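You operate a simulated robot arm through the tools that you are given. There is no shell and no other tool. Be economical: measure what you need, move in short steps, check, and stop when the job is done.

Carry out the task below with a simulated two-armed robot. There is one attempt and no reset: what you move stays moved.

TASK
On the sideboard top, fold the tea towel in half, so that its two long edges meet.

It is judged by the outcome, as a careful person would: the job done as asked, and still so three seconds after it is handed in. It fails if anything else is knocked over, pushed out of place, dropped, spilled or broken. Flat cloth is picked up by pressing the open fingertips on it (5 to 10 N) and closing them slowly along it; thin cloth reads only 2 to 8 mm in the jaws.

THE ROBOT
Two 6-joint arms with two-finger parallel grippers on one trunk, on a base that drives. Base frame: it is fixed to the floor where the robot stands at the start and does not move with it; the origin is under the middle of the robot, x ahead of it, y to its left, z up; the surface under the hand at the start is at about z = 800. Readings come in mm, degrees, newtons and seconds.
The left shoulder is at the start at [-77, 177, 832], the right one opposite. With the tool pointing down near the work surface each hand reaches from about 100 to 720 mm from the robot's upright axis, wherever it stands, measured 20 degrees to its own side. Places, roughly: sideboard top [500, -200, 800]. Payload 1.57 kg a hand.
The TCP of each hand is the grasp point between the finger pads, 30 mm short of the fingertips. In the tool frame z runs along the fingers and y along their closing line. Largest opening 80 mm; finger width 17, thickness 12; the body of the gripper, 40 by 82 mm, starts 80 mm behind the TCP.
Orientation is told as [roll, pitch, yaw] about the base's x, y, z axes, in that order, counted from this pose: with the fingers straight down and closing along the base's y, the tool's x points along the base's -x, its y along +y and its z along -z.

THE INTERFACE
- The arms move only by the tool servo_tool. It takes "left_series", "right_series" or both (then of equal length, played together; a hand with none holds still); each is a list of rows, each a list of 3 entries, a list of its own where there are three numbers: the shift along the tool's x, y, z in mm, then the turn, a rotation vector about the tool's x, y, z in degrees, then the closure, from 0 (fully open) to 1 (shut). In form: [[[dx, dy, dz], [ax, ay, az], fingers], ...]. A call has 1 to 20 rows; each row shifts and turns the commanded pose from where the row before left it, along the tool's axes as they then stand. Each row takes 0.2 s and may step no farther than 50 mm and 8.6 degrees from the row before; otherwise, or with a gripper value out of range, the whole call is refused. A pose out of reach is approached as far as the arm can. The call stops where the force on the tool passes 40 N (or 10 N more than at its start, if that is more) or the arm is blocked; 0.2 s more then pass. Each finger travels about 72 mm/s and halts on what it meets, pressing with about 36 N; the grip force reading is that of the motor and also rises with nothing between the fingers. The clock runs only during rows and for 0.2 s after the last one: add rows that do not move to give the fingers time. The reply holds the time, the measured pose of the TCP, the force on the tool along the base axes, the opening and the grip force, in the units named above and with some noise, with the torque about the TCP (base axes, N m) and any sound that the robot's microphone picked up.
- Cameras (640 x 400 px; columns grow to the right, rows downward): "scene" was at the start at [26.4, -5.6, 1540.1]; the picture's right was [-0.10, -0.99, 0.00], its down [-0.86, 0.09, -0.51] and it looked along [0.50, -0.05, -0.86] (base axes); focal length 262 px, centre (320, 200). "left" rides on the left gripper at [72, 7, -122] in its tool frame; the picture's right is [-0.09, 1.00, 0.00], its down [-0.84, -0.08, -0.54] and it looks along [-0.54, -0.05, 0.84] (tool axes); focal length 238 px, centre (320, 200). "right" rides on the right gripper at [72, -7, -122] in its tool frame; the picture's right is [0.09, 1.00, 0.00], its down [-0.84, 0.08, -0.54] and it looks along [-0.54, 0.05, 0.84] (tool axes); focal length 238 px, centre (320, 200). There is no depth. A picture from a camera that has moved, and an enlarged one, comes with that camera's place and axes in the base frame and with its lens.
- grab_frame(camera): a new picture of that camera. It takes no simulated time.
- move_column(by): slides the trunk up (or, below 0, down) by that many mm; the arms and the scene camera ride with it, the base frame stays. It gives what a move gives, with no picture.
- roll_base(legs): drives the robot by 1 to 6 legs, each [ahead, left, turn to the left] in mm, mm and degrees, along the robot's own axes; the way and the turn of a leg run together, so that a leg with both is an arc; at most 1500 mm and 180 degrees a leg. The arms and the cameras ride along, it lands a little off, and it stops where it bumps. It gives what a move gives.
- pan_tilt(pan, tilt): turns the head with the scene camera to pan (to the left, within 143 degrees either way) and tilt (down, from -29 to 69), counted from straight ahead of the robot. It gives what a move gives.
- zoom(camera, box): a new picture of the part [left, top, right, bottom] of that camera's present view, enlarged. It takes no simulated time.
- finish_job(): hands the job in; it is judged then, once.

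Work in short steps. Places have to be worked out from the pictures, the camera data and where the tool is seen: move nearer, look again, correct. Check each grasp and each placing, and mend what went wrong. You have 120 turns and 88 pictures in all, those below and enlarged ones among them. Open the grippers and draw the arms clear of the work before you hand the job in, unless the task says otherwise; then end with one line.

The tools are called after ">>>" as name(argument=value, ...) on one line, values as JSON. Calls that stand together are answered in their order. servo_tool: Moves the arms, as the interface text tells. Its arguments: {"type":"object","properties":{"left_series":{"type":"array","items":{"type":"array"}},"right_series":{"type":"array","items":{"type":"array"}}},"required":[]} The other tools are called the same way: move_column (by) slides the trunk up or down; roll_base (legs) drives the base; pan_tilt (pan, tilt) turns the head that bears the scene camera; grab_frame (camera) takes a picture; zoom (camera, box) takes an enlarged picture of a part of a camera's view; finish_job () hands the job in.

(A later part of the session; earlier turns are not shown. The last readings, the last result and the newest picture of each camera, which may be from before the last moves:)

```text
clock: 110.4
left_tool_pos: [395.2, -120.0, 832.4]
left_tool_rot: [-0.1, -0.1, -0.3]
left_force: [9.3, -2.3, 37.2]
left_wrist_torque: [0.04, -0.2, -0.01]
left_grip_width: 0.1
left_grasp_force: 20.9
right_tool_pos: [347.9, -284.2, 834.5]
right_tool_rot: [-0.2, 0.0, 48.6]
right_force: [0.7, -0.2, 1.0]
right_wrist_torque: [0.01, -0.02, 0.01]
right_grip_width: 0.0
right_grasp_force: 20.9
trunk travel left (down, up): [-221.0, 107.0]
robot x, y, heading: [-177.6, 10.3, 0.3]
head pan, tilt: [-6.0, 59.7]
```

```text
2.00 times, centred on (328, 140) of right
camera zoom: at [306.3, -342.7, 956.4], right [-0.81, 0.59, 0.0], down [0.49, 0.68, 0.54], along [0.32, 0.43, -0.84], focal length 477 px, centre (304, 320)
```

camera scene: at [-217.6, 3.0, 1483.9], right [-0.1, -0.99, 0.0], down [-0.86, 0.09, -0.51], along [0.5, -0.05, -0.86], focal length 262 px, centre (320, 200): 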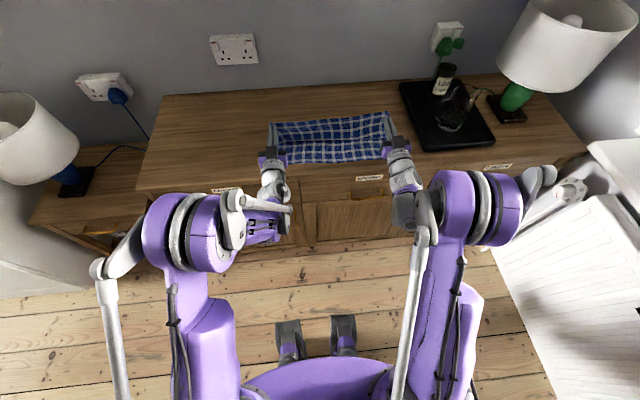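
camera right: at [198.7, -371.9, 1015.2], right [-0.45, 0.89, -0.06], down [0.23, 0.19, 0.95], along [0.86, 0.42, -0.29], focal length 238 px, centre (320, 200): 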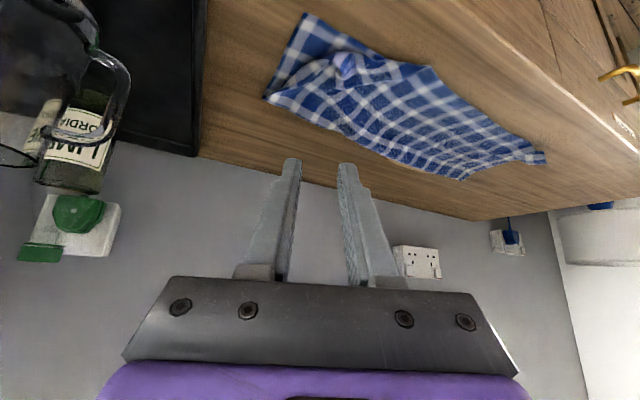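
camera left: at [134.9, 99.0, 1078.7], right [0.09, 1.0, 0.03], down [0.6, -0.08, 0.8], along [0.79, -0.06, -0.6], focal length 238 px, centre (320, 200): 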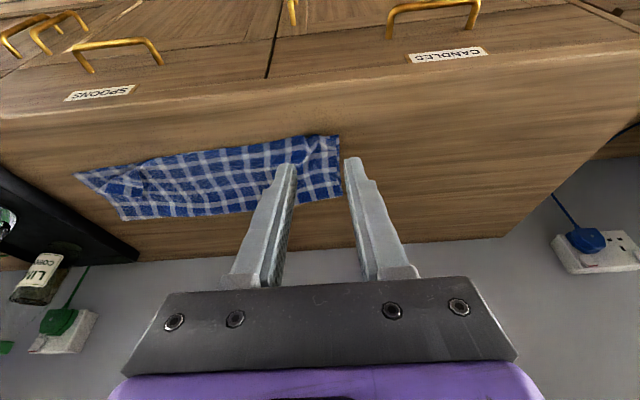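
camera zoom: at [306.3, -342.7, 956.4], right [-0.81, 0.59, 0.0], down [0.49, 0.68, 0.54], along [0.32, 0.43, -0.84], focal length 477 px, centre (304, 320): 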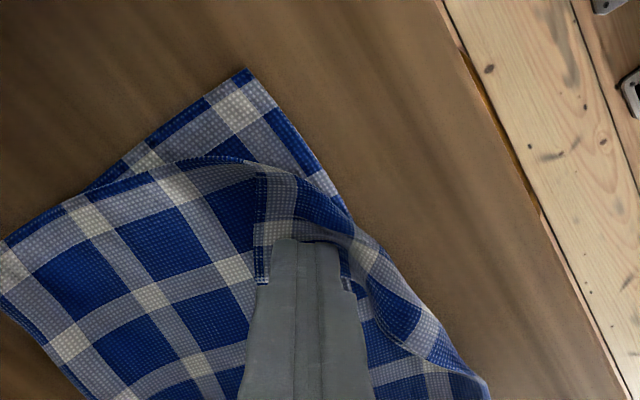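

It works: with the towel pinned the flap is unrolling. I ease the left a little and continue wiping another 40 mm.

>>> servo_tool(left_series=[[[0, 0, -0.8], [0, 0, 0], 1], [[0, 0, 0], [0, 0, 0], 1], [[0, 0, 0], [0, 0, 0], 1], [[0, 0, 0], [0, 0, 0], 1], [[0, 0, 0], [0, 0, 0], 1], [[0, 0, 0], [0, 0, 0], 1], [[0, 0, 0], [0, 0, 0], 1], [[0, 0, 0], [0, 0, 0], 1]], right_series=[[[0, 0, 0.3], [0, 0, 0], 1], [[5, -0.5, 0], [0, 0, 0], 1], [[7, -0.5, 0], [0, 0, 0], 1], [[7, -0.5, 0], [0, 0, 0], 1], [[7, -0.5, 0], [0, 0, 0], 1], [[7, -0.5, 0], [0, 0, 0], 1], [[7, -0.5, 0], [0, 0, 0], 1], [[0, 0, 0], [0, 0, 0], 1]])

>>> zoom(camera="right", box=[168, 40, 488, 240])

```text
clock: 112.2
left_tool_pos: [396.8, -119.9, 831.7]
left_tool_rot: [-0.1, 0.0, -0.3]
left_force: [-0.3, -2.3, 16.2]
left_wrist_torque: [-0.07, 0.0, 0.0]
left_grip_width: 0.0
left_grasp_force: 21.4
right_tool_pos: [323.9, -316.6, 833.7]
right_tool_rot: [-0.2, 0.0, 48.5]
right_force: [0.9, 3.1, 4.4]
right_wrist_torque: [0.06, -0.02, 0.0]
right_grip_width: 0.0
right_grasp_force: 21.2
trunk travel left (down, up): [-221.0, 107.0]
robot x, y, heading: [-176.2, 10.2, 0.4]
head pan, tilt: [-6.0, 59.7]
```

```text
2.00 times, centred on (328, 140) of right
camera zoom: at [282.4, -375.0, 956.1], right [-0.81, 0.59, 0.0], down [0.49, 0.68, 0.54], along [0.32, 0.43, -0.84], focal length 477 px, centre (304, 320)
```

zoom: 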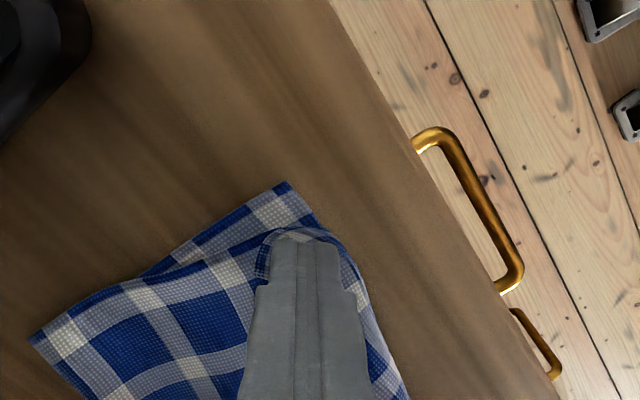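

Nearly there: the flap's fold is almost at the corner. I wipe the last 16 mm, then lift forward.

>>> servo_tool(left_series=[[[0, 0, 0], [0, 0, 0], 1], [[0, 0, 0], [0, 0, 0], 1], [[0, 0, 0], [0, 0, 0], 1], [[0, 0, 0], [0, 0, 0], 1], [[0, 0, 0], [0, 0, 0], 1], [[0, 0, 0], [0, 0, 0], 1]], right_series=[[[6, -0.5, 0], [0, 0, 0], 1], [[6, -0.5, 0], [0, 0, 0], 1], [[6, 0, -1], [0, 0, 0], 1], [[3, 0, -10], [0, 0, 0], 1], [[0, 0, -25], [0, 0, 0], 1], [[0, 0, -35], [0, 0, 0], 1]])

>>> zoom(camera="right", box=[128, 20, 512, 260])

```text
clock: 113.6
left_tool_pos: [396.2, -119.6, 831.2]
left_tool_rot: [-0.1, 0.0, -0.2]
left_force: [-1.9, -0.7, 14.1]
left_wrist_torque: [0.01, 0.09, -0.03]
left_grip_width: 0.0
left_grasp_force: 21.4
right_tool_pos: [312.4, -333.8, 904.7]
right_tool_rot: [-0.2, 0.1, 48.6]
right_force: [-0.2, -0.1, -0.6]
right_wrist_torque: [0.02, 0.02, 0.01]
right_grip_width: 0.0
right_grasp_force: 20.8
trunk travel left (down, up): [-221.0, 107.0]
robot x, y, heading: [-173.6, 7.1, 0.0]
head pan, tilt: [-6.0, 59.7]
```

```text
1.67 times, centred on (320, 140) of right
camera zoom: at [269.3, -391.7, 1027.3], right [-0.81, 0.59, 0.0], down [0.49, 0.68, 0.54], along [0.32, 0.43, -0.84], focal length 397 px, centre (320, 300)
```

zoom: 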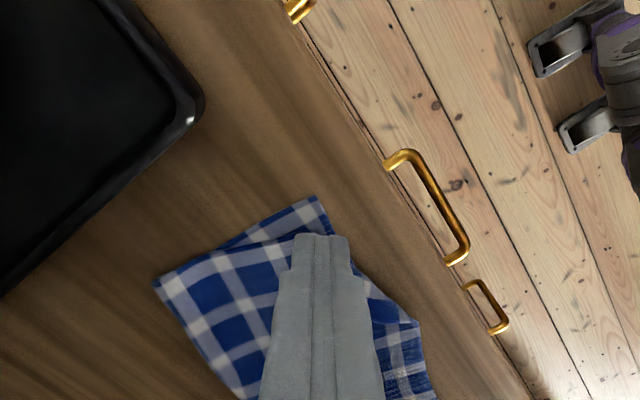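

I withdraw both hands and take a clear look.

>>> servo_tool(left_series=[[[0, 0, -25], [0, 0, 0], 1], [[0, 0, -45], [0, 0, 0], 1], [[0, 0, -45], [0, 0, 0], 1], [[10, 45, 0], [0, 0, 0], 1], [[10, 45, 0], [0, 0, 0], 1], [[10, 45, 0], [0, 0, 0], 1], [[10, 45, 0], [0, 0, 0], 1], [[10, 45, 0], [0, 0, 0], 1], [[10, 45, 0], [0, 0, 0], 1], [[10, 45, 0], [0, 0, 0], 1]], right_series=[[[0, 0, -30], [0, 0, 0], 1], [[0, 0, -30], [0, 0, 0], 1], [[16, 18, 0], [0, 0, 0], 1], [[16, 18, 0], [0, 0, 0], 1], [[16, 18, 0], [0, 0, 0], 1], [[0, 0, 0], [0, 0, 0], 1], [[0, 0, 0], [0, 0, 0], 1], [[0, 0, 0], [0, 0, 0], 1], [[0, 0, 0], [0, 0, 0], 1], [[0, 0, 0], [0, 0, 0], 1]])

>>> zoom(camera="scene", box=[250, 115, 410, 215])

```text
clock: 115.8
left_tool_pos: [327.4, 196.1, 945.3]
left_tool_rot: [0.0, 0.0, -0.4]
left_force: [-0.5, 0.6, -1.2]
left_wrist_torque: [-0.02, 0.0, -0.03]
left_grip_width: 0.1
left_grasp_force: 21.3
right_tool_pos: [239.0, -332.3, 964.1]
right_tool_rot: [-0.2, 0.1, 48.6]
right_force: [0.2, 0.2, -0.9]
right_wrist_torque: [-0.03, 0.0, 0.01]
right_grip_width: 0.1
right_grasp_force: 21.1
trunk travel left (down, up): [-221.0, 107.0]
robot x, y, heading: [-173.3, 6.0, -0.0]
head pan, tilt: [-6.0, 59.7]
```

```text
4.00 times, centred on (330, 165) of scene
camera zoom: at [-148.5, 4.1, 1483.8], right [-0.1, -0.99, 0.0], down [-0.86, 0.09, -0.51], along [0.5, -0.05, -0.86], focal length 1050 px, centre (280, 340)
```

zoom: 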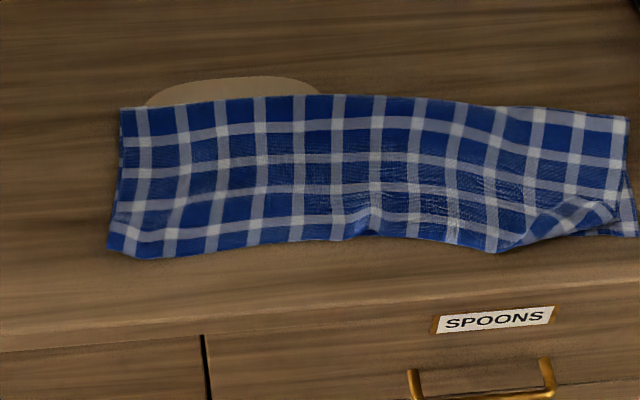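

Much better, and the left end has smoothed out too. Only a small turned-back strip remains at the right corner, so I zoom in on it.

>>> zoom(camera="scene", box=[362, 150, 418, 185])

```text
11.43 times, centred on (390, 168) of scene
camera zoom: at [-148.5, 4.1, 1483.8], right [-0.1, -0.99, 0.0], down [-0.86, 0.09, -0.51], along [0.5, -0.05, -0.86], focal length 3000 px, centre (-480, 571)
```

zoom: 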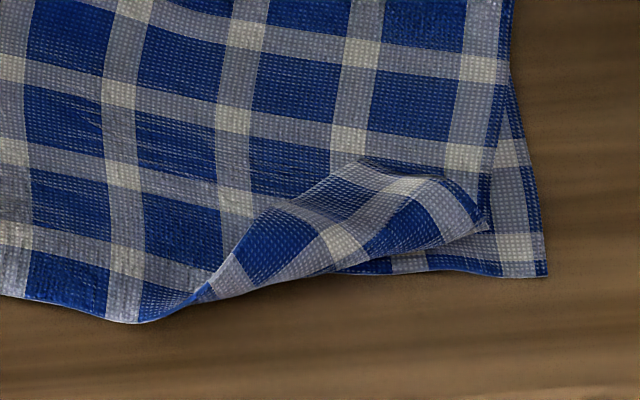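

The remaining flap has its tip at ≈(356,-288) and the corner belongs at ≈(317,-332). I repeat the pinned wipe, bringing both hands back in.

>>> servo_tool(left_series=[[[-10, -45, 0], [0, 0, 0], 1], [[-10, -45, 0], [0, 0, 0], 1], [[-10, -45, 0], [0, 0, 0], 1], [[-10, -45, 0], [0, 0, 0], 1], [[-10, -45, 0], [0, 0, 0], 1], [[-10, -45, 0], [0, 0, 0], 1], [[-10, -45, 0], [0, 0, 0], 1], [[0, 0, 45], [0, 0, 0], 1], [[0, 0, 45], [0, 0, 0], 1], [[0, 0, 18], [0, 0, 0], 1], [[0, 0, 0], [0, 0, 0], 1]], right_series=[[[-35.5, -18, 20], [0, 0, 0], 1], [[-35.5, -18, 20], [0, 0, 0], 1], [[-35.5, -18, 20], [0, 0, 0], 1], [[0, 0, 30], [0, 0, 0], 1], [[0, 0, 30], [0, 0, 0], 1], [[0, 0, 0], [0, 0, 0], 1], [[0, 0, 0], [0, 0, 0], 1], [[0, 0, 0], [0, 0, 0], 1], [[0, 0, 0], [0, 0, 0], 1], [[0, 0, 0], [0, 0, 0], 1], [[0, 0, 0], [0, 0, 0], 1]])

>>> zoom(camera="right", box=[168, 40, 488, 240])

```text
clock: 118.2
left_tool_pos: [402.1, -121.3, 839.6]
left_tool_rot: [0.0, 0.1, -0.3]
left_force: [0.3, 0.9, 0.2]
left_wrist_torque: [-0.03, 0.01, 0.0]
left_grip_width: 0.2
left_grasp_force: 21.4
left hand out of reach, approached as far as the arm can: row 10
right_tool_pos: [351.1, -289.8, 844.2]
right_tool_rot: [-0.1, 0.1, 48.4]
right_force: [0.9, 0.1, -0.4]
right_wrist_torque: [0.02, 0.0, 0.01]
right_grip_width: 0.0
right_grasp_force: 21.4
trunk travel left (down, up): [-221.0, 107.0]
robot x, y, heading: [-177.8, 10.0, 0.5]
head pan, tilt: [-6.0, 59.7]
```

```text
2.00 times, centred on (328, 140) of right
camera zoom: at [309.1, -348.1, 966.1], right [-0.81, 0.59, 0.0], down [0.5, 0.68, 0.54], along [0.32, 0.44, -0.84], focal length 477 px, centre (304, 320)
```

zoom: 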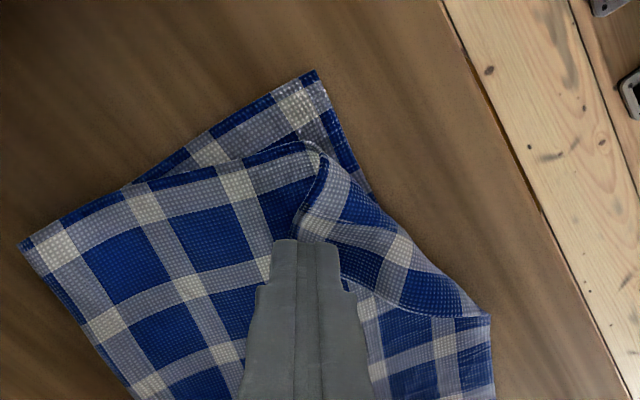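

The flap tip lies right at the fingertips, and the pull direction is straight ahead (tool +x). The left hand needs to be slightly nearer, so I bring both down to contact.

>>> servo_tool(left_series=[[[6, 0, 0], [0, 0, 0], 1], [[6, 0, 3], [0, 0, 0], 1], [[0, 0, 3], [0, 0, 0], 1], [[0, 0, 2], [0, 0, 0], 1], [[0, 0, 0], [0, 0, 0], 1]], right_series=[[[0, 2, 4], [0, 0, 0], 1], [[0, 2, 3], [0, 0, 0], 1], [[0, 0, 2], [0, 0, 0], 1], [[0, 0, 1.5], [0, 0, 0], 1], [[0, 0, 0], [0, 0, 0], 1]])

```text
clock: 119.4
left_tool_pos: [401.3, -126.9, 838.3]
left_tool_rot: [-0.1, 0.1, -0.3]
left_force: [0.1, 0.0, 0.0]
left_wrist_torque: [-0.01, 0.0, 0.01]
left_grip_width: 0.0
left_grasp_force: 21.4
left hand out of reach, approached as far as the arm can: row 1, 2
right_tool_pos: [347.7, -286.4, 833.3]
right_tool_rot: [-0.2, 0.1, 48.6]
right_force: [0.5, -0.3, 2.4]
right_wrist_torque: [0.03, 0.05, -0.01]
right_grip_width: 0.0
right_grasp_force: 21.7
trunk travel left (down, up): [-221.0, 107.0]
robot x, y, heading: [-176.5, 7.2, 0.2]
head pan, tilt: [-6.0, 59.7]
```

The left seems limited on that side, so I shift it 30 mm toward its own side and lower to pin.

>>> servo_tool(left_series=[[[0, 15, 0], [0, 0, 0], 1], [[0, 15, 0], [0, 0, 0], 1], [[0, 0, 1], [0, 0, 0], 1], [[0, 0, 1], [0, 0, 0], 1], [[0, 0, 0], [0, 0, 0], 1]])

```text
clock: 120.6
left_tool_pos: [410.3, -100.0, 844.0]
left_tool_rot: [-0.1, 0.2, -0.3]
left_force: [-0.4, -0.9, 1.0]
left_wrist_torque: [0.0, 0.04, -0.01]
left_grip_width: 0.0
left_grasp_force: 21.3
left hand out of reach, approached as far as the arm can: row 1, 2
right_tool_pos: [348.1, -286.8, 832.8]
right_tool_rot: [-0.2, 0.0, 48.6]
right_force: [-0.5, 0.0, 2.9]
right_wrist_torque: [0.0, 0.02, -0.01]
right_grip_width: 0.0
right_grasp_force: 21.4
trunk travel left (down, up): [-221.0, 107.0]
robot x, y, heading: [-173.9, 7.8, 0.1]
head pan, tilt: [-6.0, 59.7]
```

The left still reports a limit near the robot side, so I try it 20 mm farther out.

>>> servo_tool(left_series=[[[-10, 0, 0], [0, 0, 0], 1], [[-15, 0, 0], [0, 0, 0], 1], [[-10, 0, 0], [0, 0, 0], 1], [[0, 0, 0], [0, 0, 0], 1], [[0, 0, 0], [0, 0, 0], 1]])

```text
clock: 121.8
left_tool_pos: [434.3, -99.9, 842.5]
left_tool_rot: [-0.1, 0.1, -0.3]
left_force: [0.0, -0.3, 0.0]
left_wrist_torque: [0.0, 0.02, 0.03]
left_grip_width: 0.0
left_grasp_force: 21.4
left hand out of reach, approached as far as the arm can: row 3
right_tool_pos: [348.3, -286.1, 833.1]
right_tool_rot: [-0.2, 0.1, 48.6]
right_force: [1.2, -0.8, 1.8]
right_wrist_torque: [-0.01, 0.04, -0.05]
right_grip_width: 0.0
right_grasp_force: 21.5
trunk travel left (down, up): [-221.0, 107.0]
robot x, y, heading: [-173.7, 11.8, 0.3]
head pan, tilt: [-6.0, 59.7]
```

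Now I try lowering straight down from here.

>>> servo_tool(left_series=[[[0, 0, 3], [0, 0, 0], 1], [[0, 0, 3], [0, 0, 0], 1], [[0, 0, 2], [0, 0, 0], 1], [[0, 0, 0], [0, 0, 0], 1]])

```text
clock: 122.8
left_tool_pos: [435.2, -100.6, 833.6]
left_tool_rot: [0.0, 0.0, -0.3]
left_force: [0.5, -0.4, 0.2]
left_wrist_torque: [0.0, 0.02, 0.03]
left_grip_width: 0.0
left_grasp_force: 21.6
right_tool_pos: [348.9, -286.5, 833.1]
right_tool_rot: [-0.1, 0.1, 48.6]
right_force: [0.3, -0.4, 2.3]
right_wrist_torque: [0.01, 0.01, -0.03]
right_grip_width: 0.0
right_grasp_force: 20.8
trunk travel left (down, up): [-221.0, 107.0]
robot x, y, heading: [-175.8, 6.6, -0.2]
head pan, tilt: [-6.0, 59.7]
```

That works. I press the left to pin and wipe with the right straight toward the corner.

>>> servo_tool(left_series=[[[0, 0, 2], [0, 0, 0], 1], [[0, 0, 1], [0, 0, 0], 1], [[0, 0, 0.8], [0, 0, 0], 1], [[0, 0, 0], [0, 0, 0], 1], [[0, 0, 0], [0, 0, 0], 1], [[0, 0, 0], [0, 0, 0], 1], [[0, 0, 0], [0, 0, 0], 1], [[0, 0, 0], [0, 0, 0], 1], [[0, 0, 0], [0, 0, 0], 1], [[0, 0, 0], [0, 0, 0], 1], [[0, 0, 0], [0, 0, 0], 1], [[0, 0, 0], [0, 0, 0], 1]], right_series=[[[0, 0, 0], [0, 0, 0], 1], [[0, 0, 0], [0, 0, 0], 1], [[0, 0, 0.3], [0, 0, 0], 1], [[5, 0, 0], [0, 0, 0], 1], [[6, 0, 0], [0, 0, 0], 1], [[6, 0, 0], [0, 0, 0], 1], [[6, 0, 0], [0, 0, 0], 1], [[6, 0, 0.2], [0, 0, 0], 1], [[6, 0, 0], [0, 0, 0], 1], [[6, 0, 0], [0, 0, 0], 1], [[6, 0, 0], [0, 0, 0], 1], [[0, 0, 0], [0, 0, 0], 1]])

>>> zoom(camera="right", box=[168, 40, 488, 240])

```text
clock: 125.4
left_tool_pos: [433.0, -99.3, 831.4]
left_tool_rot: [-0.1, -0.1, -0.4]
left_force: [5.2, -3.8, 26.8]
left_wrist_torque: [-0.11, -0.11, -0.02]
left_grip_width: 0.0
left_grasp_force: 21.4
right_tool_pos: [316.1, -321.4, 833.9]
right_tool_rot: [-0.2, 0.0, 48.6]
right_force: [3.7, 4.8, 4.3]
right_wrist_torque: [0.12, -0.09, -0.04]
right_grip_width: 0.0
right_grasp_force: 20.7
trunk travel left (down, up): [-221.0, 107.0]
robot x, y, heading: [-176.8, 10.0, 0.2]
head pan, tilt: [-6.0, 59.7]
```

```text
2.00 times, centred on (328, 140) of right
camera zoom: at [273.8, -379.5, 956.0], right [-0.81, 0.59, 0.0], down [0.49, 0.68, 0.54], along [0.32, 0.44, -0.84], focal length 477 px, centre (304, 320)
```

zoom: 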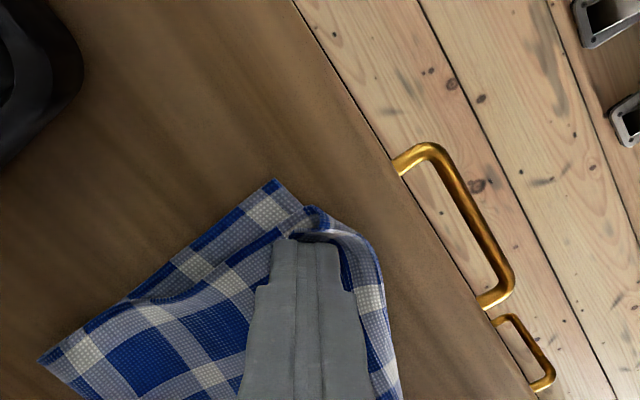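

The fold is now just ahead of the fingertips, next to the lower corner. I push the last 14 mm, angled slightly to the side edge, then lift away and look.

>>> servo_tool(left_series=[[[0, 0, 0], [0, 0, 0], 1], [[0, 0, 0], [0, 0, 0], 1], [[0, 0, 0], [0, 0, 0], 1], [[0, 0, 0], [0, 0, 0], 1], [[0, 0, -2], [0, 0, 0], 1], [[0, 0, -25], [0, 0, 0], 1], [[0, 0, -45], [0, 0, 0], 1], [[0, 45, -20], [0, 0, 0], 1], [[0, 45, -10], [0, 0, 0], 1], [[0, 45, 0], [0, 0, 0], 1]], right_series=[[[5, -2, 0], [0, 0, 0], 1], [[5, -2, 0], [0, 0, 0], 1], [[5, -2, 0], [0, 0, 0], 1], [[5, -1, 0], [0, 0, 0], 1], [[5, 0, -2], [0, 0, 0], 1], [[3, 0, -20], [0, 0, 0], 1], [[0, 0, -40], [0, 0, 0], 1], [[0, 0, -40], [0, 0, 0], 1], [[16, 18, 0], [0, 0, 0], 1], [[16, 18, 0], [0, 0, 0], 1]])

>>> zoom(camera="scene", box=[328, 130, 424, 190])

```text
clock: 127.6
left_tool_pos: [428.9, 38.9, 918.8]
left_tool_rot: [-0.1, 0.0, -0.3]
left_force: [0.2, 0.0, -1.1]
left_wrist_torque: [0.0, -0.01, 0.03]
left_grip_width: 0.0
left_grasp_force: 21.7
left hand out of reach, approached as far as the arm can: row 7
right_tool_pos: [254.4, -347.3, 933.8]
right_tool_rot: [-0.1, 0.1, 48.5]
right_force: [0.2, 0.5, 0.5]
right_wrist_torque: [-0.02, -0.01, 0.0]
right_grip_width: 0.0
right_grasp_force: 21.5
trunk travel left (down, up): [-221.0, 107.0]
robot x, y, heading: [-178.3, 10.4, 0.1]
head pan, tilt: [-6.0, 59.7]
```

```text
6.67 times, centred on (376, 160) of scene
camera zoom: at [-148.9, 4.5, 1483.8], right [-0.1, -0.99, 0.0], down [-0.86, 0.09, -0.51], along [0.5, -0.05, -0.86], focal length 1750 px, centre (-53, 467)
```

zoom: 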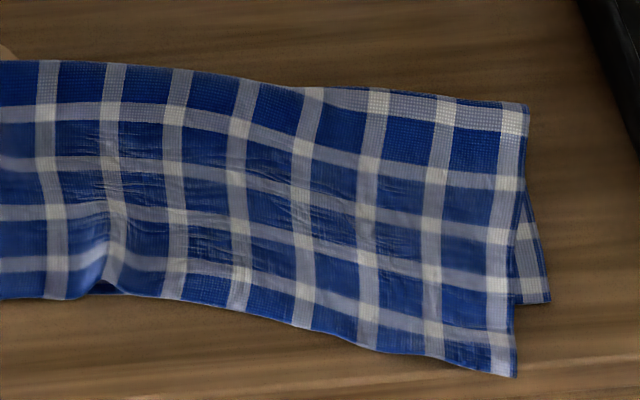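

The dog-ear is fully unfolded, but I wiped too far: the upper right corner overshoots to ≈(272,-304) while the lower corner is at ≈(312,-332). I pin again and wipe the upper layer back by about 40 mm, starting with both hands positioned.

>>> servo_tool(left_series=[[[-2, -46, 0], [0, 0, 0], 1], [[-2, -46, 0], [0, 0, 0], 1], [[-2, -46, 0], [0, 0, 0], 1], [[0, 0, 40], [0, 0, 0], 1], [[0, 0, 40], [0, 0, 0], 1], [[0, 0, 4], [0, 0, 0], 1], [[0, 0, 0], [0, 0, 0], 1]], right_series=[[[-29, 3.7, 15], [0, 0, 0], 1], [[-29, 3.7, 15], [0, 0, 0], 1], [[-29, 3.7, 15], [0, 0, 0], 1], [[0, 0, 25], [0, 0, 0], 1], [[0, 0, 25], [0, 0, 0], 1], [[0, 0, 3], [0, 0, 0], 1], [[0, 0, 0], [0, 0, 0], 1]])

```text
clock: 129.2
left_tool_pos: [420.0, -94.6, 832.6]
left_tool_rot: [-0.1, 0.0, -0.3]
left_force: [5.7, -0.7, 21.7]
left_wrist_torque: [0.0, -0.13, -0.01]
left_grip_width: 0.0
left_grasp_force: 21.4
left hand out of reach, approached as far as the arm can: row 3
right_tool_pos: [303.7, -274.6, 838.2]
right_tool_rot: [-0.2, 0.1, 48.6]
right_force: [0.9, 0.8, 0.3]
right_wrist_torque: [0.01, 0.04, 0.01]
right_grip_width: 0.0
right_grasp_force: 20.8
trunk travel left (down, up): [-221.0, 107.0]
robot x, y, heading: [-174.3, 6.9, 0.3]
head pan, tilt: [-6.0, 59.7]
```

The left is pinning at 22 N. I lower the right to contact.

>>> servo_tool(right_series=[[[0, 0, 2], [0, 0, 0], 1], [[0, 0, 2], [0, 0, 0], 1], [[0, 0, 1], [0, 0, 0], 1], [[0, 0, 0], [0, 0, 0], 1]])

```text
clock: 130.2
left_tool_pos: [419.6, -94.3, 832.1]
left_tool_rot: [-0.2, -0.2, -0.4]
left_force: [8.3, -2.8, 34.9]
left_wrist_torque: [-0.02, -0.25, 0.01]
left_grip_width: 0.0
left_grasp_force: 21.1
right_tool_pos: [303.8, -274.3, 832.4]
right_tool_rot: [-0.2, -0.1, 48.7]
right_force: [-0.3, 0.4, -0.1]
right_wrist_torque: [-0.03, 0.02, 0.0]
right_grip_width: 0.0
right_grasp_force: 21.2
trunk travel left (down, up): [-221.0, 107.0]
robot x, y, heading: [-179.5, 8.2, -0.0]
head pan, tilt: [-6.0, 59.7]
```

No contact yet on the single overhanging layer. I press about 1.2 mm more and wipe back (+x, slightly -y), easing up slightly as I come over the double layer.

>>> servo_tool(left_series=[[[0, 0, -0.5], [0, 0, 0], 1], [[0, 0, 0], [0, 0, 0], 1], [[0, 0, 0], [0, 0, 0], 1], [[0, 0, 0], [0, 0, 0], 1], [[0, 0, 0], [0, 0, 0], 1], [[0, 0, 0], [0, 0, 0], 1], [[0, 0, 0], [0, 0, 0], 1], [[0, 0, 0], [0, 0, 0], 1], [[0, 0, 0], [0, 0, 0], 1], [[0, 0, 0], [0, 0, 0], 1]], right_series=[[[0, 0, 0.7], [0, 0, 0], 1], [[0, 0, 0.5], [0, 0, 0], 1], [[-1.3, -5.6, 0], [0, 0, 0], 1], [[-1.3, -5.6, 0], [0, 0, 0], 1], [[-1.3, -5.6, -0.3], [0, 0, 0], 1], [[-1.3, -5.6, 0], [0, 0, 0], 1], [[-1.3, -5.6, 0], [0, 0, 0], 1], [[-1.3, -5.6, 0], [0, 0, 0], 1], [[-1.3, -5.6, 0], [0, 0, 0], 1], [[0, 0, 0], [0, 0, 0], 1]])

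>>> zoom(camera="scene", box=[328, 130, 424, 190])

```text
clock: 132.4
left_tool_pos: [419.6, -93.4, 831.7]
left_tool_rot: [-0.1, -0.1, -0.3]
left_force: [1.6, -1.0, 17.7]
left_wrist_torque: [-0.04, -0.04, 0.0]
left_grip_width: 0.0
left_grasp_force: 21.8
right_tool_pos: [339.2, -293.9, 831.8]
right_tool_rot: [-0.3, 0.0, 48.6]
right_force: [-1.8, 2.1, 9.0]
right_wrist_torque: [0.02, 0.02, 0.03]
right_grip_width: 0.2
right_grasp_force: 20.9
trunk travel left (down, up): [-221.0, 107.0]
robot x, y, heading: [-174.4, 8.4, 0.1]
head pan, tilt: [-6.0, 59.7]
```

```text
6.67 times, centred on (376, 160) of scene
camera zoom: at [-150.8, 4.0, 1483.9], right [-0.1, -0.99, 0.0], down [-0.86, 0.09, -0.51], along [0.5, -0.05, -0.86], focal length 1750 px, centre (-53, 467)
```

zoom: 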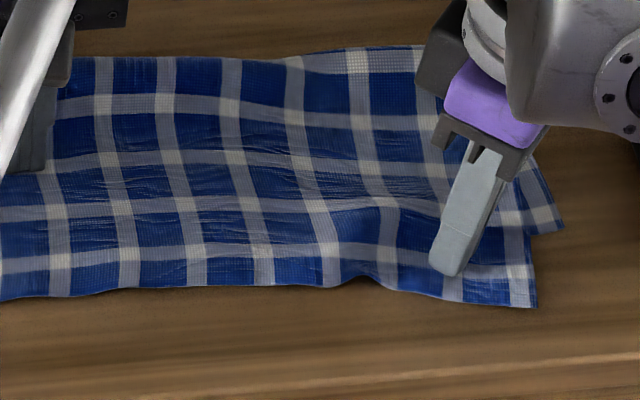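

Both layers moved together, so the overshoot remains. A better way is to pinch the overhanging upper corner alone, lift it and re-lay it along the 45° line with the left still pinning. I raise the right hand, square it and position it over the overhang.

>>> servo_tool(right_series=[[[0, 0, -15], [0, 0, 0], 1], [[0, 0, -20], [0, 0, 0], 0.7], [[0, 0, 0], [0, 0, 8.3], 0.7], [[0, 0, 0], [0, 0, 8.3], 0.7], [[0, 0, 0], [0, 0, 8.3], 0.7], [[0, 0, 0], [0, 0, 8.3], 0.7], [[0, 0, 0], [0, 0, 8.3], 0.7], [[0, 0, 0], [0, 0, 7], 0.7], [[17, -6, 15], [0, 0, 0], 0.7], [[0, 0, 0], [0, 0, 0], 0.7]])

>>> zoom(camera="right", box=[168, 40, 488, 240])

```text
clock: 134.6
left_tool_pos: [419.5, -94.2, 830.4]
left_tool_rot: [0.0, -0.1, -0.2]
left_force: [-1.6, 0.7, 22.4]
left_wrist_torque: [0.04, 0.07, -0.03]
left_grip_width: 0.0
left_grasp_force: 21.5
right_tool_pos: [322.1, -299.3, 852.0]
right_tool_rot: [-0.2, -0.1, 0.0]
right_force: [0.1, 0.1, -0.6]
right_wrist_torque: [0.03, -0.01, 0.03]
right_grip_width: 23.9
right_grasp_force: 0.1
trunk travel left (down, up): [-221.0, 107.0]
robot x, y, heading: [-175.2, 6.9, 0.1]
head pan, tilt: [-6.0, 59.7]
```

```text
2.00 times, centred on (328, 140) of right
camera zoom: at [250.7, -306.7, 974.1], right [-0.09, 1.0, 0.0], down [0.84, 0.08, 0.54], along [0.54, 0.05, -0.84], focal length 477 px, centre (304, 320)
```

zoom: 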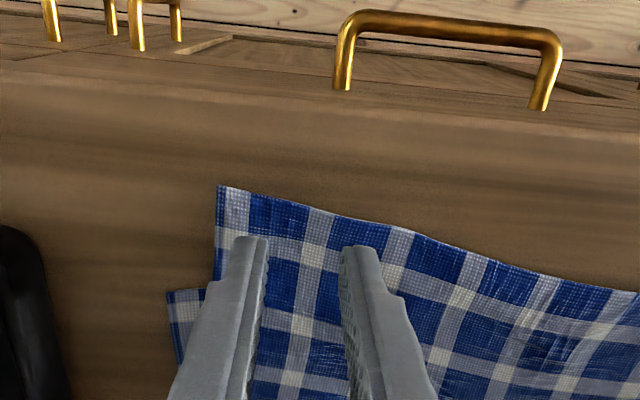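

A very clear view: the upper corner is at (307,-333) and the lower corner at (354,-355). I shift 8 mm outward and lower onto the single overhanging layer.

>>> servo_tool(right_series=[[[0, -4, 8], [0, 0, 0], 0.7], [[0, -4, 8], [0, 0, 0], 0.7], [[0, 0, 3], [0, 0, 0], 0.7], [[0, 0, 1.5], [0, 0, 0], 0.7], [[0, 0, 0], [0, 0, 0], 0.7]])

```text
clock: 135.8
left_tool_pos: [419.3, -95.2, 831.5]
left_tool_rot: [-0.1, -0.1, -0.4]
left_force: [-1.1, 1.0, 17.5]
left_wrist_torque: [0.06, 0.05, 0.01]
left_grip_width: 0.1
left_grasp_force: 21.9
right_tool_pos: [322.5, -307.7, 831.2]
right_tool_rot: [-0.2, -0.2, 0.0]
right_force: [0.7, -1.0, 8.2]
right_wrist_torque: [0.02, 0.01, 0.01]
right_grip_width: 24.2
right_grasp_force: 0.1
trunk travel left (down, up): [-221.0, 107.0]
robot x, y, heading: [-173.2, 10.3, 0.1]
head pan, tilt: [-6.0, 59.7]
```

Pressing at 8 N, so I close slowly.

>>> servo_tool(right_series=[[[0, 0, 0], [0, 0, 0], 0.73], [[0, 0, 0], [0, 0, 0], 0.76], [[0, 0, 0], [0, 0, 0], 0.79], [[0, 0, 0], [0, 0, 0], 0.82], [[0, 0, 0], [0, 0, 0], 0.85], [[0, 0, 0], [0, 0, 0], 0.88], [[0, 0, 0], [0, 0, 0], 0.91], [[0, 0, 0], [0, 0, 0], 0.94], [[0, 0, 0], [0, 0, 0], 0.97], [[0, 0, 0], [0, 0, 0], 1], [[0, 0, 0], [0, 0, 0], 1], [[0, 0, 0], [0, 0, 0], 1]])

```text
clock: 138.4
left_tool_pos: [419.8, -94.2, 832.6]
left_tool_rot: [0.0, -0.1, -0.3]
left_force: [0.4, -0.3, 15.6]
left_wrist_torque: [0.02, 0.01, -0.02]
left_grip_width: 0.0
left_grasp_force: 20.7
right_tool_pos: [322.1, -308.3, 830.4]
right_tool_rot: [-0.2, -0.1, 0.1]
right_force: [0.6, -1.4, 10.6]
right_wrist_torque: [-0.05, -0.01, 0.01]
right_grip_width: 0.0
right_grasp_force: 21.7
trunk travel left (down, up): [-221.0, 107.0]
robot x, y, heading: [-178.0, 8.3, -0.0]
head pan, tilt: [-6.0, 59.7]
```

Nothing caught (0.0 mm). I retry 8 mm further onto the cloth with a slightly wider opening.

>>> servo_tool(right_series=[[[0, 0, -6], [0, 0, 0], 1], [[-4, 4, 0], [0, 0, 0], 0.6], [[-4, 4, 0], [0, 0, 0], 0.6], [[0, 0, 0], [0, 0, 0], 0.6], [[0, 0, 4], [0, 0, 0], 0.6], [[0, 0, 2], [0, 0, 0], 0.6], [[0, 0, 0], [0, 0, 0], 0.6]])

```text
clock: 140.0
left_tool_pos: [418.7, -94.1, 831.7]
left_tool_rot: [-0.1, -0.1, -0.4]
left_force: [-1.4, 0.2, 18.0]
left_wrist_torque: [0.03, 0.05, 0.03]
left_grip_width: 0.0
left_grasp_force: 22.2
right_tool_pos: [328.3, -298.7, 831.8]
right_tool_rot: [-0.2, -0.2, 0.0]
right_force: [0.6, 0.3, 8.2]
right_wrist_torque: [-0.04, 0.0, 0.02]
right_grip_width: 31.9
right_grasp_force: 0.0
trunk travel left (down, up): [-221.0, 107.0]
robot x, y, heading: [-173.1, 12.2, 0.1]
head pan, tilt: [-6.0, 59.7]
```

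8 N on the cloth, so I close slowly again.

>>> servo_tool(right_series=[[[0, 0, 0.2], [0, 0, 0], 0.63], [[0, 0, 0], [0, 0, 0], 0.66], [[0, 0, 0], [0, 0, 0], 0.69], [[0, 0, 0], [0, 0, 0], 0.72], [[0, 0, 0], [0, 0, 0], 0.75], [[0, 0, 0], [0, 0, 0], 0.78], [[0, 0, 0], [0, 0, 0], 0.81], [[0, 0, 0], [0, 0, 0], 0.84], [[0, 0, 0], [0, 0, 0], 0.87], [[0, 0, 0], [0, 0, 0], 0.9], [[0, 0, 0], [0, 0, 0], 0.93], [[0, 0, 0], [0, 0, 0], 0.96], [[0, 0, 0], [0, 0, 0], 1], [[0, 0, 0], [0, 0, 0], 1], [[0, 0, 0], [0, 0, 0], 1]])

```text
clock: 143.2
left_tool_pos: [418.6, -94.3, 832.2]
left_tool_rot: [-0.1, -0.2, -0.3]
left_force: [1.0, -2.0, 7.4]
left_wrist_torque: [-0.03, -0.02, 0.0]
left_grip_width: 0.0
left_grasp_force: 20.9
right_tool_pos: [330.5, -299.9, 831.5]
right_tool_rot: [-0.2, -0.2, 0.0]
right_force: [1.3, -1.3, 27.8]
right_wrist_torque: [-0.05, -0.13, -0.1]
right_grip_width: 3.0
right_grasp_force: 24.2
trunk travel left (down, up): [-221.0, 107.0]
robot x, y, heading: [-180.4, 10.5, 0.1]
head pan, tilt: [-6.0, 59.7]
```

Gripped (3.0 mm, upper layer only). I lift it, shift it +46 mm in x and -22 mm in y so the upper corner sits over the lower one, and set it down still held.

>>> servo_tool(right_series=[[[-4, 0, -10], [0, 0, 0], 1], [[-5, 0, -10], [0, 0, 0], 1], [[-5, 0, -10], [0, 0, 0], 1], [[-5, 0, -10], [0, 0, 0], 1], [[-6.5, -5.5, 0], [0, 0, 0], 1], [[-6.5, -5.5, 0], [0, 0, 0], 1], [[-6.5, -5.5, 0], [0, 0, 0], 1], [[-6.5, -5.5, 0], [0, 0, 0], 1], [[0, 0, 10], [0, 0, 0], 1], [[0, 0, 10], [0, 0, 0], 1], [[0, 0, 10], [0, 0, 0], 1], [[0, 0, 6], [0, 0, 0], 1], [[0, 0, 0], [0, 0, 0], 1]])

>>> zoom(camera="right", box=[128, 20, 512, 260])

```text
clock: 146.0
left_tool_pos: [419.4, -95.2, 830.1]
left_tool_rot: [0.0, -0.1, -0.3]
left_force: [-0.8, -2.7, 20.8]
left_wrist_torque: [-0.06, 0.08, 0.06]
left_grip_width: 0.2
left_grasp_force: 21.4
right_tool_pos: [375.0, -322.1, 834.6]
right_tool_rot: [-0.2, -0.1, 0.0]
right_force: [0.2, 3.8, 0.7]
right_wrist_torque: [0.12, -0.03, -0.02]
right_grip_width: 2.0
right_grasp_force: 23.6
trunk travel left (down, up): [-221.0, 107.0]
robot x, y, heading: [-175.3, 11.5, 0.2]
head pan, tilt: [-6.0, 59.7]
```

```text
1.67 times, centred on (320, 140) of right
camera zoom: at [304.0, -328.5, 957.2], right [-0.09, 1.0, 0.0], down [0.84, 0.08, 0.54], along [0.54, 0.05, -0.84], focal length 397 px, centre (320, 300)
```

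zoom: 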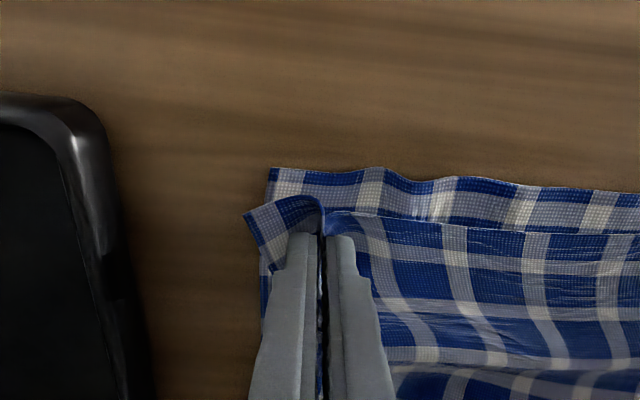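

I overshot a little: the upper corner is at (364,-353) and the lower at (347,-344). I lift slightly, move back by (-16,+9), set down and check.

>>> servo_tool(right_series=[[[0, 0, -6], [0, 0, 0], 1], [[5, 3, 0], [0, 0, 0], 1], [[6, 3, 0], [0, 0, 0], 1], [[6, 3, 0], [0, 0, 0], 1], [[0, 0, 6], [0, 0, 0], 1], [[0, 0, 0], [0, 0, 0], 1]])

>>> zoom(camera="right", box=[128, 20, 512, 260])

```text
clock: 147.4
left_tool_pos: [419.2, -94.4, 831.6]
left_tool_rot: [-0.1, -0.1, -0.3]
left_force: [-1.8, -1.4, 21.8]
left_wrist_torque: [0.0, 0.08, 0.05]
left_grip_width: 0.0
left_grasp_force: 21.2
right_tool_pos: [358.6, -314.4, 835.5]
right_tool_rot: [-0.3, -0.2, 0.0]
right_force: [-0.1, 1.6, 0.8]
right_wrist_torque: [0.05, -0.04, -0.02]
right_grip_width: 2.1
right_grasp_force: 24.5
trunk travel left (down, up): [-221.0, 107.0]
robot x, y, heading: [-177.5, 12.3, 0.4]
head pan, tilt: [-6.0, 59.7]
```

```text
1.67 times, centred on (320, 140) of right
camera zoom: at [287.0, -320.0, 957.2], right [-0.09, 1.0, 0.0], down [0.84, 0.08, 0.54], along [0.54, 0.05, -0.84], focal length 397 px, centre (320, 300)
```

zoom: 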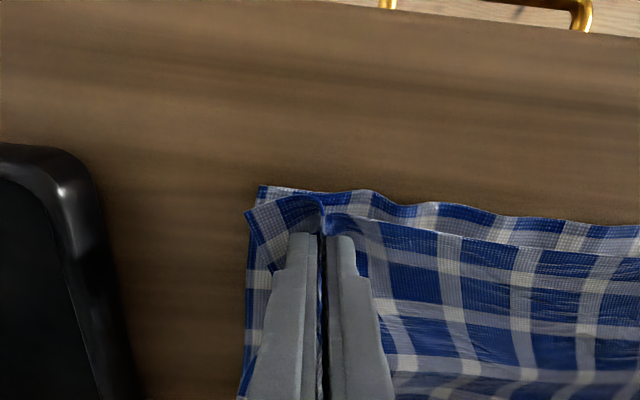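

Gap down to about 9 mm. I move another 9 mm nearer and 6 mm inward, then release gently and withdraw upward.

>>> servo_tool(left_series=[[[0, 0, 0], [0, 0, 0], 1], [[0, 0, 0], [0, 0, 0], 1], [[0, 0, 0], [0, 0, 0], 1], [[0, 0, 0], [0, 0, 0], 1], [[0, 0, 0], [0, 0, 0], 1], [[0, 0, 0], [0, 0, 0], 1], [[0, 0, 0], [0, 0, 0], 1], [[0, 0, 0], [0, 0, 0], 1], [[0, 0, 0], [0, 0, 0], 1], [[0, 0, -20], [0, 0, 0], 1], [[0, 0, -45], [0, 0, 0], 1], [[0, 0, -25], [0, 0, 0], 1], [[0, 48, 0], [0, 0, 0], 1], [[0, 48, 0], [0, 0, 0], 1], [[0, 48, 0], [0, 0, 0], 1], [[0, 48, 0], [0, 0, 0], 1], [[0, 48, 0], [0, 0, 0], 1], [[0, 48, 0], [0, 0, 0], 1]], right_series=[[[0, 0, -4], [0, 0, 0], 1], [[5, 3, 0], [0, 0, 0], 1], [[5, 3, 0], [0, 0, 0], 1], [[0, 0, 4], [0, 0, 0], 1], [[0, 0, 0], [0, 0, 0], 0.9], [[0, 0, 0], [0, 0, 0], 0.8], [[0, 0, 0], [0, 0, 0], 0.7], [[0, 0, 0], [0, 0, 0], 0.65], [[0, 0, -5], [0, 0, 0], 0.65], [[0, 0, -20], [0, 0, 0], 0.65], [[0, 0, -40], [0, 0, 0], 0.65], [[0, 0, -40], [0, 0, 0], 0.65], [[35, 0, 0], [0, 0, 0], 0.65], [[40, 0, 0], [0, 0, 0], 0.65], [[35, 0, 0], [0, 0, 0], 0.65], [[0, 0, 0], [0, 0, 0], 0.65], [[0, 0, 0], [0, 0, 0], 0.65], [[0, 0, 0], [0, 0, 0], 0.65]])

>>> zoom(camera="scene", box=[260, 105, 420, 205])

```text
clock: 151.2
left_tool_pos: [423.1, 194.2, 920.4]
left_tool_rot: [-0.1, 0.1, -0.3]
left_force: [0.5, -0.2, 0.9]
left_wrist_torque: [-0.03, -0.03, 0.0]
left_grip_width: 0.0
left_grasp_force: 21.4
right_tool_pos: [239.1, -306.7, 939.1]
right_tool_rot: [-0.2, 0.0, 0.0]
right_force: [0.7, 0.8, -0.3]
right_wrist_torque: [-0.01, 0.0, -0.03]
right_grip_width: 28.2
right_grasp_force: 0.0
trunk travel left (down, up): [-221.0, 107.0]
robot x, y, heading: [-176.2, 10.5, -0.0]
head pan, tilt: [-6.0, 59.7]
```

```text
4.00 times, centred on (340, 155) of scene
camera zoom: at [-148.0, 4.2, 1483.8], right [-0.1, -0.99, 0.0], down [-0.86, 0.09, -0.51], along [0.5, -0.05, -0.86], focal length 1050 px, centre (240, 380)
```

zoom: 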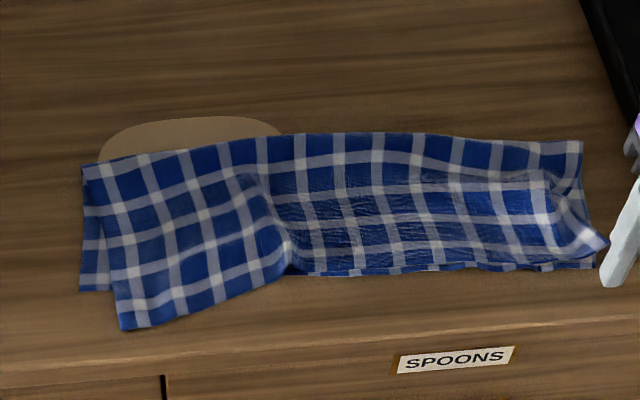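

The right end now meets well, but the upper left corner is now off: it is at ≈(304,51) and the lower at ≈(345,82). I'll correct it the same way, with the right hand pinning the middle and the left pinching the overhanging corner. I have few pictures left, so I use force readings.

>>> servo_tool(left_series=[[[19.6, -33, 0], [0, 0, 0], 0.8], [[19.6, -33, 0], [0, 0, 0], 0.6], [[19.6, -33, 0], [0, 0, 0], 0.6], [[19.6, -33, 0], [0, 0, 0], 0.6], [[19.6, -33, 0], [0, 0, 0], 0.6], [[0, 0, 0], [0, 0, -8.5], 0.6], [[0, 0, 0], [0, 0, -8.5], 0.6], [[0, 0, 30], [0, 0, 0], 0.6], [[0, 0, 35], [0, 0, 0], 0.6], [[0, 0, 10], [0, 0, 0], 0.6], [[0, 0, 0], [0, 0, 0], 0.6]], right_series=[[[-30, 31, 0], [0, 0, 0], 1], [[-30, 31, 0], [0, 0, 0], 1], [[-30, 31, 0], [0, 0, 0], 1], [[-30, 31, 0], [0, 0, 0], 1], [[-30, 31, 0], [0, 0, 0], 1], [[-30, 31, 0], [0, 0, 0], 1], [[0, 0, 40], [0, 0, 0], 1], [[0, 0, 40], [0, 0, 0], 1], [[0, 0, 15], [0, 0, 0], 1], [[0, 0, 7], [0, 0, 0], 1], [[0, 0, 0], [0, 0, 0], 1]])

```text
clock: 153.6
left_tool_pos: [324.0, 29.1, 845.2]
left_tool_rot: [-0.2, 0.0, 16.9]
left_force: [-1.1, 0.8, -0.1]
left_wrist_torque: [-0.02, -0.02, 0.01]
left_grip_width: 32.0
left_grasp_force: 0.0
right_tool_pos: [418.5, -120.8, 836.1]
right_tool_rot: [-0.3, 0.0, 0.0]
right_force: [-0.4, 0.5, 0.7]
right_wrist_torque: [-0.02, 0.0, 0.02]
right_grip_width: 0.1
right_grasp_force: 21.2
trunk travel left (down, up): [-221.0, 107.0]
robot x, y, heading: [-179.1, 7.9, 0.1]
head pan, tilt: [-6.0, 59.7]
```

Both are in place. I lower the left onto the cloth and press the right to pin.

>>> servo_tool(left_series=[[[0, 0, 8], [0, 0, 0], 0.6], [[0, 0, 3], [0, 0, 0], 0.6], [[0, 0, 2], [0, 0, 0], 0.6], [[0, 0, 0.8], [0, 0, 0], 0.6], [[0, 0, 0], [0, 0, 0], 0.6]], right_series=[[[0, 0, 2], [0, 0, 0], 1], [[0, 0, 1.5], [0, 0, 0], 1], [[0, 0, 1], [0, 0, 0], 1], [[0, 0, 1], [0, 0, 0], 1], [[0, 0, 0], [0, 0, 0], 1]])

```text
clock: 154.8
left_tool_pos: [322.8, 28.3, 831.6]
left_tool_rot: [-0.1, 0.0, 16.8]
left_force: [0.9, 0.5, 0.1]
left_wrist_torque: [0.02, -0.02, 0.0]
left_grip_width: 32.0
left_grasp_force: 0.0
right_tool_pos: [418.3, -120.7, 831.5]
right_tool_rot: [-0.2, -0.1, 0.1]
right_force: [1.4, 0.6, 11.9]
right_wrist_torque: [0.01, -0.08, -0.01]
right_grip_width: 0.0
right_grasp_force: 21.6
trunk travel left (down, up): [-221.0, 107.0]
robot x, y, heading: [-175.2, 10.0, 0.0]
head pan, tilt: [-6.0, 59.7]
```

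The right is pinning at 12 N. The left needs a bit more to make contact.

>>> servo_tool(left_series=[[[0, 0, 0.8], [0, 0, 0], 0.6], [[0, 0, 0.4], [0, 0, 0], 0.6], [[0, 0, 0], [0, 0, 0], 0.6]], right_series=[[[0, 0, 0.6], [0, 0, 0], 1], [[0, 0, 0], [0, 0, 0], 1], [[0, 0, 0], [0, 0, 0], 1]])

```text
clock: 155.6
left_tool_pos: [322.6, 28.8, 831.1]
left_tool_rot: [-0.1, 0.1, 16.7]
left_force: [0.3, -0.5, 3.3]
left_wrist_torque: [-0.01, -0.06, 0.02]
left_grip_width: 32.2
left_grasp_force: 0.9
right_tool_pos: [418.5, -122.0, 832.4]
right_tool_rot: [-0.2, -0.1, 0.2]
right_force: [6.4, -0.2, 26.0]
right_wrist_torque: [0.02, -0.21, -0.01]
right_grip_width: 0.0
right_grasp_force: 21.2
trunk travel left (down, up): [-221.0, 107.0]
robot x, y, heading: [-175.4, 6.8, -0.1]
head pan, tilt: [-6.0, 59.7]
```

Left at 3.3 N. I add 0.6 mm and close slowly.

>>> servo_tool(left_series=[[[0, 0, 0.6], [0, 0, 0], 0.6], [[0, 0, 0], [0, 0, 0], 0.63], [[0, 0, 0], [0, 0, 0], 0.66], [[0, 0, 0], [0, 0, 0], 0.69], [[0, 0, 0], [0, 0, 0], 0.72], [[0, 0, 0], [0, 0, 0], 0.75], [[0, 0, 0], [0, 0, 0], 0.78], [[0, 0, 0], [0, 0, 0], 0.81], [[0, 0, 0], [0, 0, 0], 0.84], [[0, 0, 0], [0, 0, 0], 0.87], [[0, 0, 0], [0, 0, 0], 0.9], [[0, 0, 0], [0, 0, 0], 0.93], [[0, 0, 0], [0, 0, 0], 0.96], [[0, 0, 0], [0, 0, 0], 1], [[0, 0, 0], [0, 0, 0], 1], [[0, 0, 0], [0, 0, 0], 1]])

```text
clock: 159.0
left_tool_pos: [322.0, 28.2, 833.1]
left_tool_rot: [-0.1, -0.1, 16.7]
left_force: [0.0, -2.8, 32.8]
left_wrist_torque: [-0.12, -0.04, -0.01]
left_grip_width: 0.2
left_grasp_force: 21.6
right_tool_pos: [417.2, -120.5, 831.8]
right_tool_rot: [-0.1, -0.2, 0.1]
right_force: [2.1, 1.4, 11.7]
right_wrist_torque: [0.07, -0.1, 0.02]
right_grip_width: 0.1
right_grasp_force: 20.6
trunk travel left (down, up): [-221.0, 107.0]
robot x, y, heading: [-174.4, 9.7, 0.2]
head pan, tilt: [-6.0, 59.7]
```

Missed (0.2 mm, force rose to 33 N). I retry 6 mm further in with a wider opening.

>>> servo_tool(left_series=[[[0, 0, -7], [0, 0, 0], 1], [[-3, -2, 0], [0, 0, 0], 0.5], [[-3, -2, 0], [0, 0, 0], 0.5], [[0, 0, 0], [0, 0, 0], 0.5], [[0, 0, 4], [0, 0, 0], 0.5], [[0, 0, 1.5], [0, 0, 0], 0.5], [[0, 0, 0], [0, 0, 0], 0.5]])

```text
clock: 160.6
left_tool_pos: [327.9, 26.3, 833.3]
left_tool_rot: [0.0, -0.2, 16.7]
left_force: [0.4, 0.1, 1.2]
left_wrist_torque: [0.0, -0.03, 0.01]
left_grip_width: 40.4
left_grasp_force: 0.1
right_tool_pos: [416.5, -121.0, 831.0]
right_tool_rot: [-0.2, -0.2, 0.1]
right_force: [-2.9, -0.6, 23.7]
right_wrist_torque: [0.0, 0.12, 0.0]
right_grip_width: 0.0
right_grasp_force: 21.4
trunk travel left (down, up): [-221.0, 107.0]
robot x, y, heading: [-173.6, 10.7, 0.3]
head pan, tilt: [-6.0, 59.7]
```

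Just touching. I press 0.9 mm more and close.

>>> servo_tool(left_series=[[[0, 0, 0.9], [0, 0, 0], 0.5], [[0, 0, 0], [0, 0, 0], 0.53], [[0, 0, 0], [0, 0, 0], 0.56], [[0, 0, 0], [0, 0, 0], 0.59], [[0, 0, 0], [0, 0, 0], 0.62], [[0, 0, 0], [0, 0, 0], 0.65], [[0, 0, 0], [0, 0, 0], 0.68], [[0, 0, 0], [0, 0, 0], 0.72], [[0, 0, 0], [0, 0, 0], 0.76], [[0, 0, 0], [0, 0, 0], 0.8], [[0, 0, 0], [0, 0, 0], 0.84], [[0, 0, 0], [0, 0, 0], 0.88], [[0, 0, 0], [0, 0, 0], 0.92], [[0, 0, 0], [0, 0, 0], 0.96], [[0, 0, 0], [0, 0, 0], 1], [[0, 0, 0], [0, 0, 0], 1], [[0, 0, 0], [0, 0, 0], 1]])

```text
clock: 164.2
left_tool_pos: [326.4, 26.5, 832.0]
left_tool_rot: [-0.1, -0.1, 16.7]
left_force: [-0.7, -0.2, 12.5]
left_wrist_torque: [-0.04, -0.04, -0.02]
left_grip_width: 2.4
left_grasp_force: 24.0
right_tool_pos: [417.9, -120.7, 831.9]
right_tool_rot: [-0.2, -0.2, 0.1]
right_force: [-0.9, 0.1, 18.9]
right_wrist_torque: [0.05, 0.07, -0.02]
right_grip_width: 0.1
right_grasp_force: 21.0
trunk travel left (down, up): [-221.0, 107.0]
robot x, y, heading: [-175.0, 9.6, 0.1]
head pan, tilt: [-6.0, 59.7]
```

Gripped (2.4 mm). I lift, shift (+36,+28), rotate the edge parallel, set down still held and use one picture to check.

>>> servo_tool(left_series=[[[0, 0, -9], [0, 0, 0], 1], [[0, 0, -9], [0, 0, 0], 1], [[0, 0, -9], [0, 0, 0], 1], [[0, 0, -8], [0, 0, 0], 1], [[-8.5, 3.3, 0], [0, 0, 0], 1], [[-8.5, 3.3, 0], [0, 0, 0], 1], [[-8.5, 3.3, 0], [0, 0, 0], 1], [[-8.5, 3.3, 0], [0, 0, 0], 1], [[-8.5, 3.3, 0], [0, 0, 0], 1], [[0, 0, 0], [0, 0, 8.4], 1], [[0, 0, 0], [0, 0, 8.3], 1], [[0, 0, 9], [0, 0, 0], 1], [[0, 0, 9], [0, 0, 0], 1], [[0, 0, 9], [0, 0, 0], 1], [[0, 0, 4], [0, 0, 0], 1], [[0, 0, 0], [0, 0, 0], 1]])

>>> zoom(camera="left", box=[128, 20, 512, 260])

```text
clock: 167.6
left_tool_pos: [363.6, 56.1, 836.0]
left_tool_rot: [-0.2, -0.1, 0.0]
left_force: [0.3, -3.2, 0.3]
left_wrist_torque: [-0.11, -0.01, -0.08]
left_grip_width: 2.4
left_grasp_force: 23.9
right_tool_pos: [417.2, -119.0, 830.2]
right_tool_rot: [-0.2, -0.2, 0.1]
right_force: [-2.3, 1.3, 26.4]
right_wrist_torque: [0.09, 0.1, -0.01]
right_grip_width: 0.0
right_grasp_force: 21.1
trunk travel left (down, up): [-221.0, 107.0]
robot x, y, heading: [-175.7, 12.3, -0.1]
head pan, tilt: [-6.0, 59.7]
```

```text
1.67 times, centred on (320, 140) of left
camera zoom: at [292.0, 60.7, 957.3], right [0.09, 1.0, 0.0], down [0.84, -0.08, 0.54], along [0.54, -0.05, -0.84], focal length 397 px, centre (320, 300)
```

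zoom: 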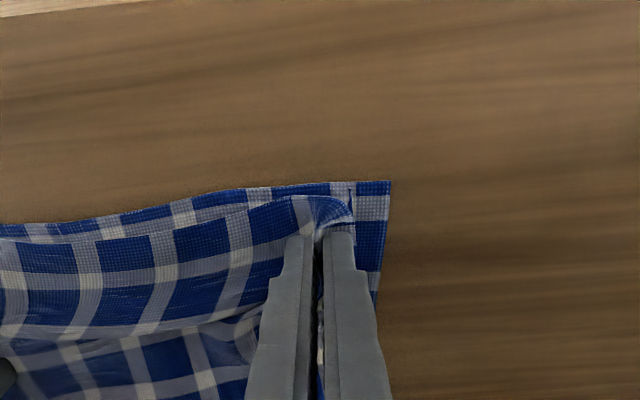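

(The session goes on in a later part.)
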